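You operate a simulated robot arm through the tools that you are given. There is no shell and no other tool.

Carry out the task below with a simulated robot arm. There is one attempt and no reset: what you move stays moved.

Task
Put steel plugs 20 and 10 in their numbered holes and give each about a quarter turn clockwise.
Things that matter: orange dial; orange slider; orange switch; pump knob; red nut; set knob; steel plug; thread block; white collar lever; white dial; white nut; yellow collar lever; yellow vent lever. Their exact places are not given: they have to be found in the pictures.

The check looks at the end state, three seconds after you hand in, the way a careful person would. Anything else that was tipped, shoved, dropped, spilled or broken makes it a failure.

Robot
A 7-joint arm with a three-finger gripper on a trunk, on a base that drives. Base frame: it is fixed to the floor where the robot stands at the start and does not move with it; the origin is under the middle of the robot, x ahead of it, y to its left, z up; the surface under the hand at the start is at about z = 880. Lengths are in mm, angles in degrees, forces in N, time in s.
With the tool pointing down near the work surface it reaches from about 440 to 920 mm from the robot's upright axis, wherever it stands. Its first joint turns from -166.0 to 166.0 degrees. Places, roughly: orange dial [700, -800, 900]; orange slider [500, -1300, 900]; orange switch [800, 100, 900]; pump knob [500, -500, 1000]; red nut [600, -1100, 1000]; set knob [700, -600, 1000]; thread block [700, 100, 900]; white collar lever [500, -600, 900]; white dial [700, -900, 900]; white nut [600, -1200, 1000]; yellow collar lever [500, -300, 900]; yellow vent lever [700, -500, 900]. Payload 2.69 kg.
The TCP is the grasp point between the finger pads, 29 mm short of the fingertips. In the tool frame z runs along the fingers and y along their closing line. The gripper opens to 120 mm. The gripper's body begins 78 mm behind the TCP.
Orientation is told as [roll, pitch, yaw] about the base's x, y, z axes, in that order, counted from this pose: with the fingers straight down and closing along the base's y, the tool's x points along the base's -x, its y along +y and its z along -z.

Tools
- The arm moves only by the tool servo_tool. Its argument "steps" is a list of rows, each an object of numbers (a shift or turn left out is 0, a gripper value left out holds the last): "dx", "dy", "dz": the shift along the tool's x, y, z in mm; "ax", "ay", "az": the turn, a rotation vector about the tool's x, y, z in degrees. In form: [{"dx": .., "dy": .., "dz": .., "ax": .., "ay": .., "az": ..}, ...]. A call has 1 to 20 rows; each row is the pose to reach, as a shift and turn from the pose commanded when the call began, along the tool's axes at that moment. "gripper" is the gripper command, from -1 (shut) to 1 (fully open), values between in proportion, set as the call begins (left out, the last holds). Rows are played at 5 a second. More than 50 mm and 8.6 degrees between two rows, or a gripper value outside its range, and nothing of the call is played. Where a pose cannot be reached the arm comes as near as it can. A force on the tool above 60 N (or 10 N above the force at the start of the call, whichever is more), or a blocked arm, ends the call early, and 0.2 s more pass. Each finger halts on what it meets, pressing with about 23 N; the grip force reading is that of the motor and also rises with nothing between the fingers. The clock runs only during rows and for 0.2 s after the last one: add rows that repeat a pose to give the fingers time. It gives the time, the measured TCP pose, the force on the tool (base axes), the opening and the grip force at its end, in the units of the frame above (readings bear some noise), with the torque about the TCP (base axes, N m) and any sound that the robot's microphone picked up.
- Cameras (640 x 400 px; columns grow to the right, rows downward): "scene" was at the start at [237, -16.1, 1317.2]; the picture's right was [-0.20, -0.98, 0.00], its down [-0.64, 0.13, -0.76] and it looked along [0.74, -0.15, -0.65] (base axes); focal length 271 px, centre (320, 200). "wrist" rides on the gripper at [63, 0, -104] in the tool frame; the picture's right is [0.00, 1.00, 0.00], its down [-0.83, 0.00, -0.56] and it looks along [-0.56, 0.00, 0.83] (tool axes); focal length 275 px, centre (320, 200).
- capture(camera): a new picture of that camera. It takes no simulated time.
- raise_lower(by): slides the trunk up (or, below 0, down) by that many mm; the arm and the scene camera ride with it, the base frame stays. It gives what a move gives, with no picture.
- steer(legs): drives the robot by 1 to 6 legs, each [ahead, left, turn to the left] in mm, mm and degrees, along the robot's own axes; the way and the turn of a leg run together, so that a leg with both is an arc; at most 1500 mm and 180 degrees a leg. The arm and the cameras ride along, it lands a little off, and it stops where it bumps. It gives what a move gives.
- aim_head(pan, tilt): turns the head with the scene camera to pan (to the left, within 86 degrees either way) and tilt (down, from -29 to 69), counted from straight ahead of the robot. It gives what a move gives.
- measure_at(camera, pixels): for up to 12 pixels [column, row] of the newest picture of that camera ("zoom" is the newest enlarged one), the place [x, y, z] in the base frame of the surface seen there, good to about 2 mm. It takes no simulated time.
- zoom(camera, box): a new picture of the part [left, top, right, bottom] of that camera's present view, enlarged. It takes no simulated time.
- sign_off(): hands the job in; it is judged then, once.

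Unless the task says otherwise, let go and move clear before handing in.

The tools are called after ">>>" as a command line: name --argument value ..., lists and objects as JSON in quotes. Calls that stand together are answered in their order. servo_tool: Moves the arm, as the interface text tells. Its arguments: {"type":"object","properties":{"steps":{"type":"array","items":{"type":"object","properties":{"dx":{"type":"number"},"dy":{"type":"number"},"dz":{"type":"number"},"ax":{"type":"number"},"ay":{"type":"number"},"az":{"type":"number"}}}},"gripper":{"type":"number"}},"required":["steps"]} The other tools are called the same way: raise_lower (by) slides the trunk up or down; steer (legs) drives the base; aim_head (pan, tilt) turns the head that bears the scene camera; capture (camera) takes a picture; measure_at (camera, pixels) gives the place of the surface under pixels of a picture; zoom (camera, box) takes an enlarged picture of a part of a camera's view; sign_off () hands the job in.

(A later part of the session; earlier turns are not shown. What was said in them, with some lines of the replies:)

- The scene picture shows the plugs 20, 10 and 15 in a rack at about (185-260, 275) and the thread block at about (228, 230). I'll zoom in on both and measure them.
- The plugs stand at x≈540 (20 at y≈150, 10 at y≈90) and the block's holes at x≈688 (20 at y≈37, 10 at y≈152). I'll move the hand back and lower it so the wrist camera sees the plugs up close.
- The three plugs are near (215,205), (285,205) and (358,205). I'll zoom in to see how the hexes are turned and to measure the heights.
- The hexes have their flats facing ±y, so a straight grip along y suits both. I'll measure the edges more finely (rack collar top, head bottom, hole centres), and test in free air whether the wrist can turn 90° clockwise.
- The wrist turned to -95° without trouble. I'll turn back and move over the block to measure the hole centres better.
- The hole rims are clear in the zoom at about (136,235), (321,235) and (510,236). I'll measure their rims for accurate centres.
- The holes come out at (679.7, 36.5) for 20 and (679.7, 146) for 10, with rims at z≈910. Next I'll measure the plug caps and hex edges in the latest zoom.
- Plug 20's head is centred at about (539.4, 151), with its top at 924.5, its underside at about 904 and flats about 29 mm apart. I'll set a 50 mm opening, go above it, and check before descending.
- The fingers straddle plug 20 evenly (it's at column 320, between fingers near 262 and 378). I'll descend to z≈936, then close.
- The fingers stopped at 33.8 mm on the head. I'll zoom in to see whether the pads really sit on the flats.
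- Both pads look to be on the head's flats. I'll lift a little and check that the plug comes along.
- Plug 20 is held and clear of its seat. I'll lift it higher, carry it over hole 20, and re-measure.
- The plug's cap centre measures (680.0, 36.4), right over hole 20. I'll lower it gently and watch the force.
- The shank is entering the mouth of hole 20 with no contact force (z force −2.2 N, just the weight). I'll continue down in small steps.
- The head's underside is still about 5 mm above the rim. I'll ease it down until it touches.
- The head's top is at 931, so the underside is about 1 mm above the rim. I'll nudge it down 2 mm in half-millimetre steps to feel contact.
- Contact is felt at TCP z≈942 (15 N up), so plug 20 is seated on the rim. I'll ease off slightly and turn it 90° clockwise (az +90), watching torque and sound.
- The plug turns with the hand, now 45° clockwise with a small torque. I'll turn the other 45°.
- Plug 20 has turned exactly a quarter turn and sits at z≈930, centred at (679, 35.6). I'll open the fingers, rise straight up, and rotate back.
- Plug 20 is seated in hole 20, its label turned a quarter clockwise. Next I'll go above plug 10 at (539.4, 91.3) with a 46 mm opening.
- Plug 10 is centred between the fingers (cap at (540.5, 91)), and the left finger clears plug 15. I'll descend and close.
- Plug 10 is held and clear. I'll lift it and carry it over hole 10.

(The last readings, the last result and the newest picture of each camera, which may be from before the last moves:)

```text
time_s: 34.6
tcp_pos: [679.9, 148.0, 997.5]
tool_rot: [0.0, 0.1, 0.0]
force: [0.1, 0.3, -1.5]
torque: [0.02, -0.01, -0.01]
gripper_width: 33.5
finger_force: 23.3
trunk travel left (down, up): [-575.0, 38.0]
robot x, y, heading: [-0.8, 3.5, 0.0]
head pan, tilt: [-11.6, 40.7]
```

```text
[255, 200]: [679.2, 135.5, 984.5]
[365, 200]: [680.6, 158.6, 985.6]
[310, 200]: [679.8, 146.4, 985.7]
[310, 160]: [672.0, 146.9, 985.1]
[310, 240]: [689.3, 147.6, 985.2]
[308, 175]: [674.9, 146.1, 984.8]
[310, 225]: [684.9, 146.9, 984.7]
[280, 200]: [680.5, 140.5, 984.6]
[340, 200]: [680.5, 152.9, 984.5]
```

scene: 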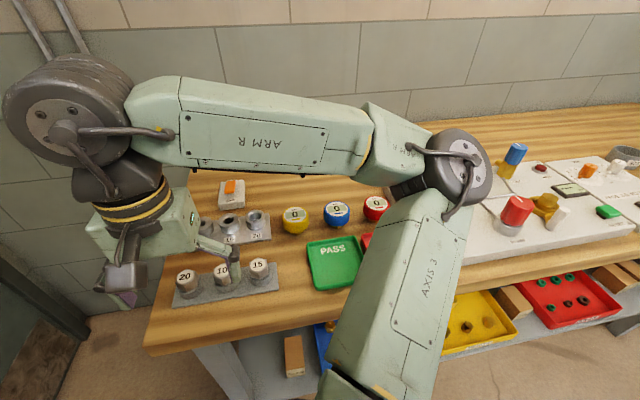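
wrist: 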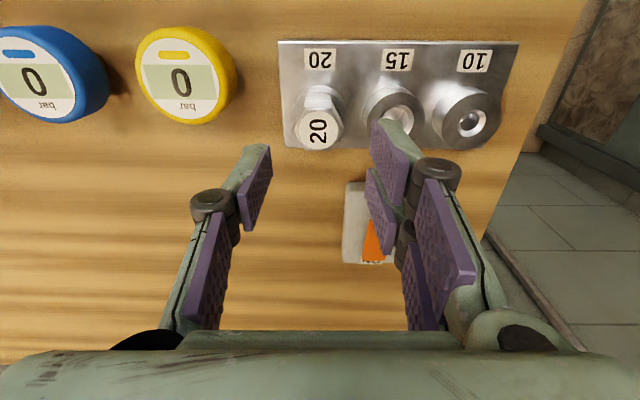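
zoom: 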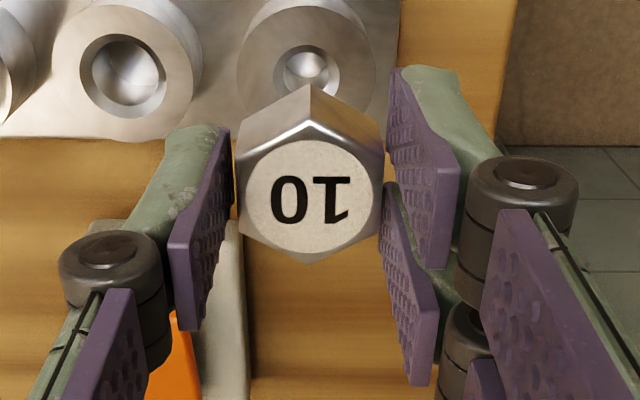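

Plug 10's cap centre is about (679.6, 146.8). The hole rim shows at column ~306 and the plug at 309, so I'll check the rim before lowering.

>>> measure_at --camera "zoom" --pixels '[[241, 65], [371, 65], [268, 65], [344, 65], [245, 45], [366, 45], [250, 35], [361, 35], [306, 5], [60, 65], [196, 65]]'

>>> zoom --camera "wrist" --box '[270, 80, 360, 150]'

```text
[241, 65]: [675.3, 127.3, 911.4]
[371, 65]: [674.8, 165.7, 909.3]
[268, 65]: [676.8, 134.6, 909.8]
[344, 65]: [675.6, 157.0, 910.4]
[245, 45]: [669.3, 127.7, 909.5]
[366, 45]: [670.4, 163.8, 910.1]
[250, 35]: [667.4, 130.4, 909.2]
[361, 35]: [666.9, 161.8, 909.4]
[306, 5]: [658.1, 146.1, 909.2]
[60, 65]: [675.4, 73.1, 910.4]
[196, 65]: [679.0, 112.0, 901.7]
```

```text
5.71 times, centred on (315, 115) of wrist
```

zoom: 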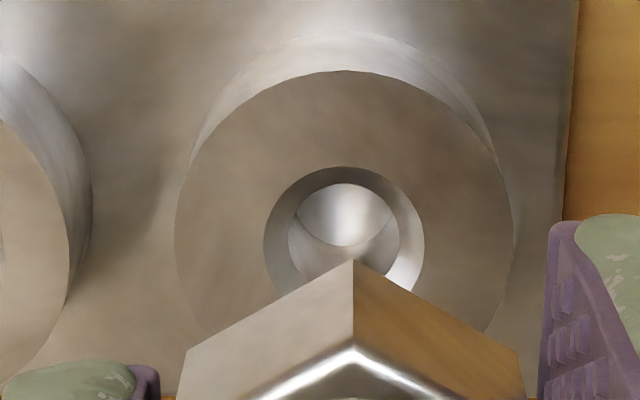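

The hole centre is y≈146.0 and the plug is about 0.85 mm to the left of it. I'll correct by that and lower in steps.

>>> servo_tool --steps '[{"dy": -0.85, "dz": 8}, {"dy": -0.85, "dz": 16}, {"dy": -0.85, "dz": 24}, {"dy": -0.85, "dz": 28}, {"dy": -0.85, "dz": 32}, {"dy": -0.85, "dz": 32}]'

>>> zoom --camera "scene" --box '[180, 180, 260, 260]'

>>> zoom --camera "wrist" --box '[270, 80, 360, 150]'

```text
time_s: 36.0
tcp_pos: [680.7, 145.3, 966.4]
tool_rot: [0.0, 0.0, 0.0]
force: [-0.5, 0.3, -2.1]
torque: [-0.01, 0.02, -0.02]
gripper_width: 33.4
finger_force: 23.0
trunk travel left (down, up): [-575.0, 38.0]
robot x, y, heading: [0.3, -0.2, -0.1]
head pan, tilt: [-11.6, 40.7]
```

```text
5.00 times, centred on (220, 220) of scene
```

zoom: 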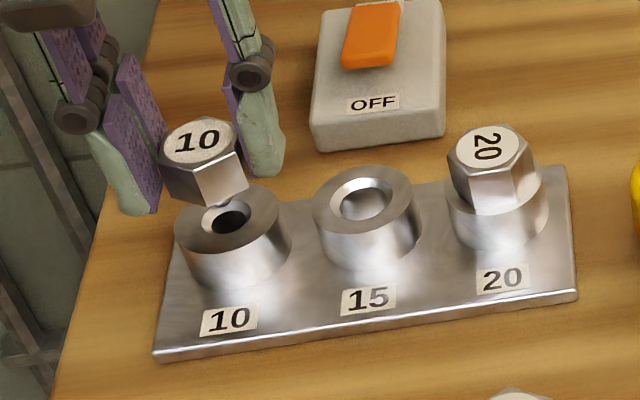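

```text
5.71 times, centred on (315, 115) of wrist
```

zoom: 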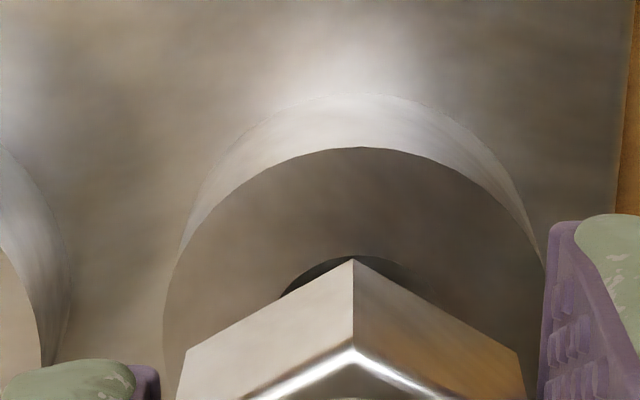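

The rim and plug are now aligned at column ~354. I'll continue down in small steps.

>>> servo_tool --steps '[{"dz": 3}, {"dz": 6}, {"dz": 8}, {"dz": 10}, {"dz": 12}, {"dz": 12}]'

>>> zoom --camera "scene" --box '[180, 180, 260, 260]'

```text
time_s: 37.4
tcp_pos: [679.1, 146.1, 953.1]
tool_rot: [0.0, -0.1, 0.0]
force: [0.0, 0.1, -1.8]
torque: [0.0, 0.0, 0.0]
gripper_width: 33.3
finger_force: 22.7
trunk travel left (down, up): [-575.0, 38.0]
robot x, y, heading: [3.1, -3.6, -0.0]
head pan, tilt: [-11.6, 40.7]
```

```text
5.00 times, centred on (220, 220) of scene
```

zoom: 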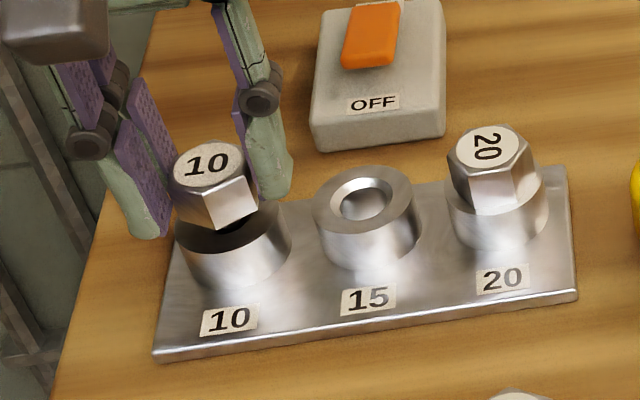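

There's no contact force yet, and the shank is in the hole. I'll go down another 10 mm slowly, then finish to contact.

>>> servo_tool --steps '[{"dz": 2}, {"dz": 4}, {"dz": 6}, {"dz": 8}, {"dz": 10}, {"dz": 10}]'

>>> servo_tool --steps '[{"dz": 0.5}, {"dz": 1.0}, {"dz": 1.0}, {"dz": 1.0}]'

>>> zoom --camera "scene" --box '[180, 180, 260, 260]'

>>> zoom --camera "wrist" --box '[250, 90, 400, 260]'

>>> measure_at --camera "zoom" --pixels '[[255, 200], [365, 200], [310, 200], [310, 160], [310, 240], [308, 175]]'

```text
time_s: 38.8
tcp_pos: [679.1, 145.2, 942.9]
tool_rot: [0.0, 0.1, 0.0]
force: [0.5, 0.3, 0.2]
torque: [0.0, -0.01, 0.03]
gripper_width: 33.4
finger_force: 22.7
trunk travel left (down, up): [-575.0, 38.0]
robot x, y, heading: [1.5, -2.2, -0.0]
head pan, tilt: [-11.6, 40.7]
```

```text
time_s: 39.8
tcp_pos: [679.5, 145.5, 942.9]
tool_rot: [0.0, -0.2, 0.0]
force: [5.1, 1.3, 11.3]
torque: [-0.01, 0.04, 0.02]
gripper_width: 33.2
finger_force: 23.1
trunk travel left (down, up): [-575.0, 38.0]
robot x, y, heading: [-2.6, -0.3, -0.2]
head pan, tilt: [-11.6, 40.7]
```

```text
5.00 times, centred on (220, 220) of scene
```

zoom: 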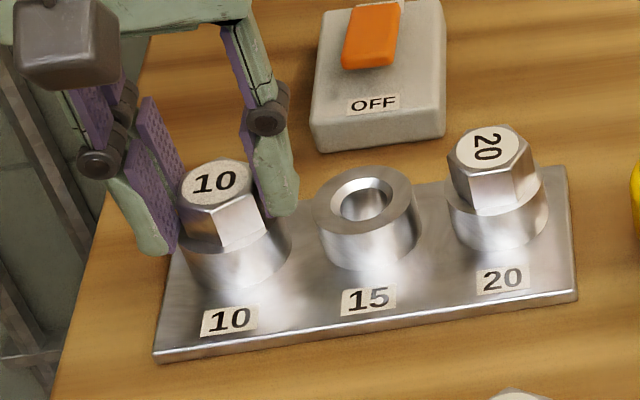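

```text
2.35 times, centred on (325, 175) of wrist
```

zoom: 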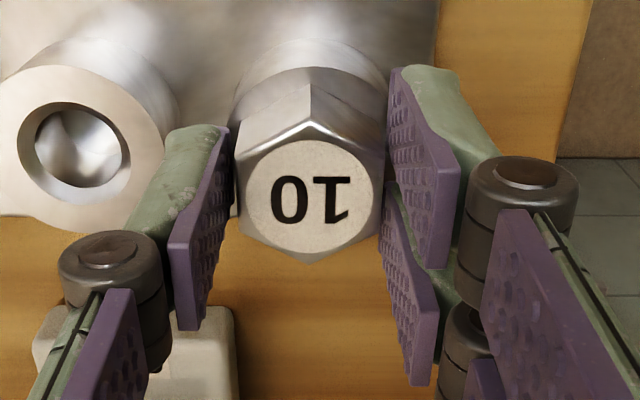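

```text
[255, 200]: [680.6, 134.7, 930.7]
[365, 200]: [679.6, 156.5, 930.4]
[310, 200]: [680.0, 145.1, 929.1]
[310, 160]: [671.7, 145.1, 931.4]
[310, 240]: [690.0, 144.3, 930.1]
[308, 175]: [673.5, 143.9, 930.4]
```

Plug 10 is seated (top at 930, the same as plug 20) with an 11 N contact force. I'll ease off slightly and turn it 90° clockwise.

>>> servo_tool --steps '[{"dz": -0.5}, {"dz": -0.5, "az": 7.5}, {"dz": -0.5, "az": 15}, {"dz": -0.5, "az": 22.5}, {"dz": -0.5, "az": 30}, {"dz": -0.5, "az": 37.5}, {"dz": -0.5, "az": 45}, {"dz": -0.5, "az": 52.5}, {"dz": -0.5, "az": 60}, {"dz": -0.5, "az": 67.5}, {"dz": -0.5, "az": 75}, {"dz": -0.5, "az": 82.5}, {"dz": -0.5, "az": 90}, {"dz": -0.5, "az": 90}]'

>>> zoom --camera "scene" --box '[180, 180, 260, 260]'

>>> zoom --camera "wrist" --box '[250, 90, 400, 260]'

```text
time_s: 42.8
tcp_pos: [679.3, 145.4, 943.4]
tool_rot: [-0.1, -0.1, -90.1]
force: [-0.7, 1.2, 0.9]
torque: [0.01, 0.02, 0.05]
gripper_width: 33.4
finger_force: 23.1
trunk travel left (down, up): [-575.0, 38.0]
robot x, y, heading: [-1.1, -0.3, -0.2]
head pan, tilt: [-11.6, 40.7]
```

```text
5.00 times, centred on (220, 220) of scene
```

zoom: 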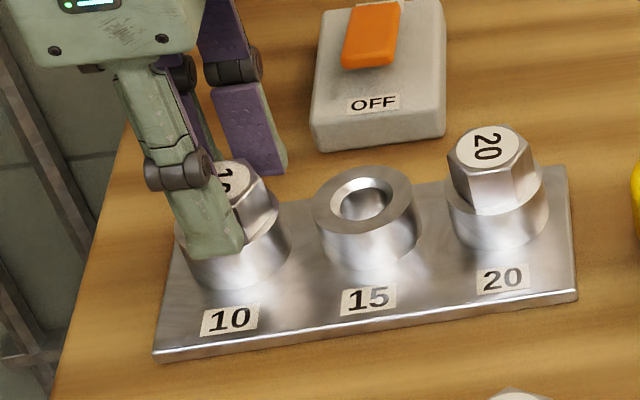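

```text
2.35 times, centred on (325, 175) of wrist
```

zoom: 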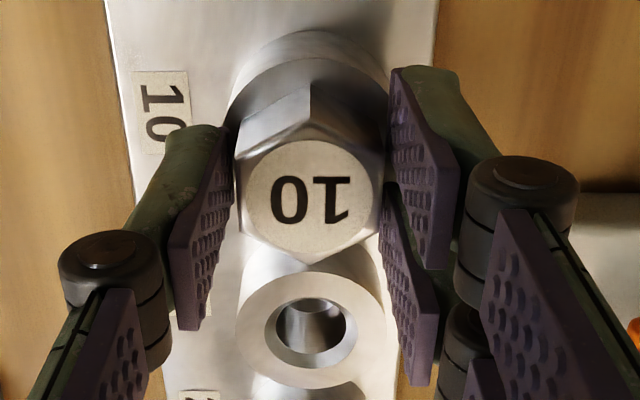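

Plug 10 has turned 90° with the hand. I'll let go, rise straight up, move clear, and check both plugs.

>>> servo_tool --steps '[{}, {}, {}]' --gripper -0.167

>>> servo_tool --steps '[{"dz": -15}, {"dz": -35}, {"dz": -60}, {"dz": -60, "az": -8}, {"dz": -60, "az": -16}, {"dz": -60, "az": -24}, {"dz": -60, "az": -32}, {"dz": -60, "az": -40}, {"dz": -60, "az": -48}, {"dz": -60, "az": -56}, {"dz": -60, "az": -64}, {"dz": -60, "az": -72}, {"dz": -60, "az": -80}, {"dz": -60, "az": -85}, {"dz": -60, "az": -90}, {"dz": -60, "az": -90}]'

>>> servo_tool --steps '[{"dx": 30, "dy": -20, "dz": -30}, {"dx": 60, "dy": -40, "dz": -60}, {"dx": 90, "dy": -55, "dz": -70}, {"dx": 90, "dy": -55, "dz": -70}]'

>>> capture --camera "scene"

>>> zoom --camera "scene" --box '[160, 170, 300, 310]'

>>> capture --camera "wrist"

>>> zoom --camera "wrist" --box '[220, 100, 420, 280]'

```text
time_s: 43.6
tcp_pos: [679.4, 144.7, 943.0]
tool_rot: [0.0, 0.0, -90.0]
force: [0.2, -0.1, -0.5]
torque: [-0.03, 0.01, 0.0]
gripper_width: 50.2
finger_force: 0.0
trunk travel left (down, up): [-575.0, 38.0]
robot x, y, heading: [-0.5, -1.4, 0.3]
head pan, tilt: [-11.6, 40.7]
```

```text
time_s: 47.0
tcp_pos: [679.9, 146.2, 1003.3]
tool_rot: [0.0, 0.1, 0.1]
force: [-0.2, -0.5, 0.0]
torque: [0.03, 0.0, -0.02]
gripper_width: 49.9
finger_force: 0.1
trunk travel left (down, up): [-575.0, 38.0]
robot x, y, heading: [1.0, 0.1, 0.0]
head pan, tilt: [-11.6, 40.7]
```

```text
time_s: 48.0
tcp_pos: [588.2, 90.9, 1073.7]
tool_rot: [0.0, -0.1, 0.0]
force: [-0.6, -0.1, -0.1]
torque: [0.0, 0.02, -0.02]
gripper_width: 49.7
finger_force: 0.0
trunk travel left (down, up): [-575.0, 38.0]
robot x, y, heading: [3.1, -4.1, -0.3]
head pan, tilt: [-11.6, 40.7]
```

```text
taken
```

scene: 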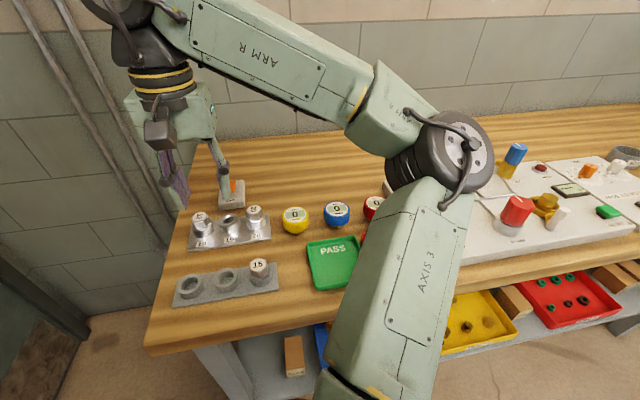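

```text
2.86 times, centred on (230, 240) of scene
```

zoom: 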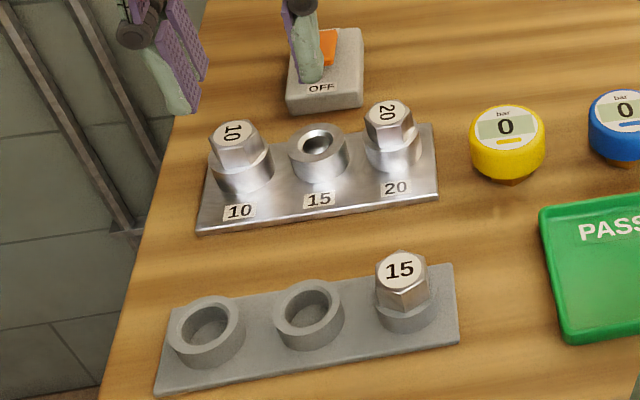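

```text
taken
```

wrist: 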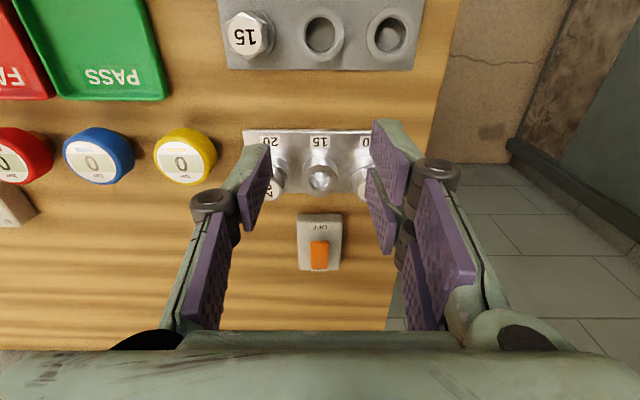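

```text
2.22 times, centred on (320, 190) of wrist
```

zoom: 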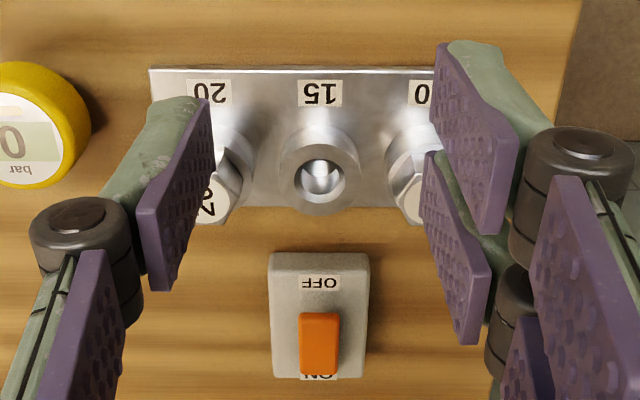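

Both plugs sit in their own holes with their labels turned a quarter clockwise, and nothing else has moved. I'll check the cap heights and the seating gap one last time.

>>> zoom --camera "scene" --box '[180, 190, 280, 250]'

>>> measure_at --camera "zoom" --pixels '[[120, 165], [128, 172], [475, 120], [480, 128], [130, 150], [470, 110]]'

```text
6.40 times, centred on (230, 220) of scene
```

zoom: 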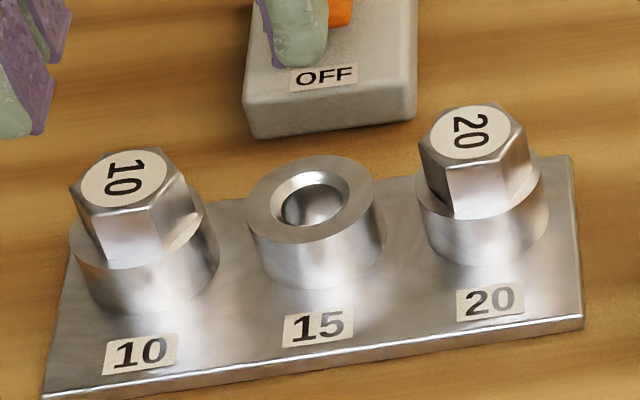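

```text
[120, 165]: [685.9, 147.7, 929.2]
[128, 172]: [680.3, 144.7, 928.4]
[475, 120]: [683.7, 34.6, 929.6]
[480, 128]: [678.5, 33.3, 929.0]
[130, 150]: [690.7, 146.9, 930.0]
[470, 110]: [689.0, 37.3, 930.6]
```

Both plugs are fully down (caps at z≈929.5, heads flush on the rims), and each is turned a quarter clockwise. The gripper is clear, so I'm handing in.

>>> sign_off

```text
The job is handed in.
```

Plugs 20 and 10 are in their own numbered holes, and I turned each about 90° clockwise. The job is handed in, but I haven't seen the check's verdict.

- **Seating:** both heads rest on the hole rims. Their caps measure about z = 929.5, roughly 20 mm above the rims, which matches the height of the heads.
- **Turn:** the labels on both caps now read a quarter turn clockwise from where they were in the rack.
- **Surroundings:** plug 15 is still in the rack, the orange switch still reads OFF, and nothing else near the block or rack looks moved. I let go of both plugs and moved the hand clear before handing in.
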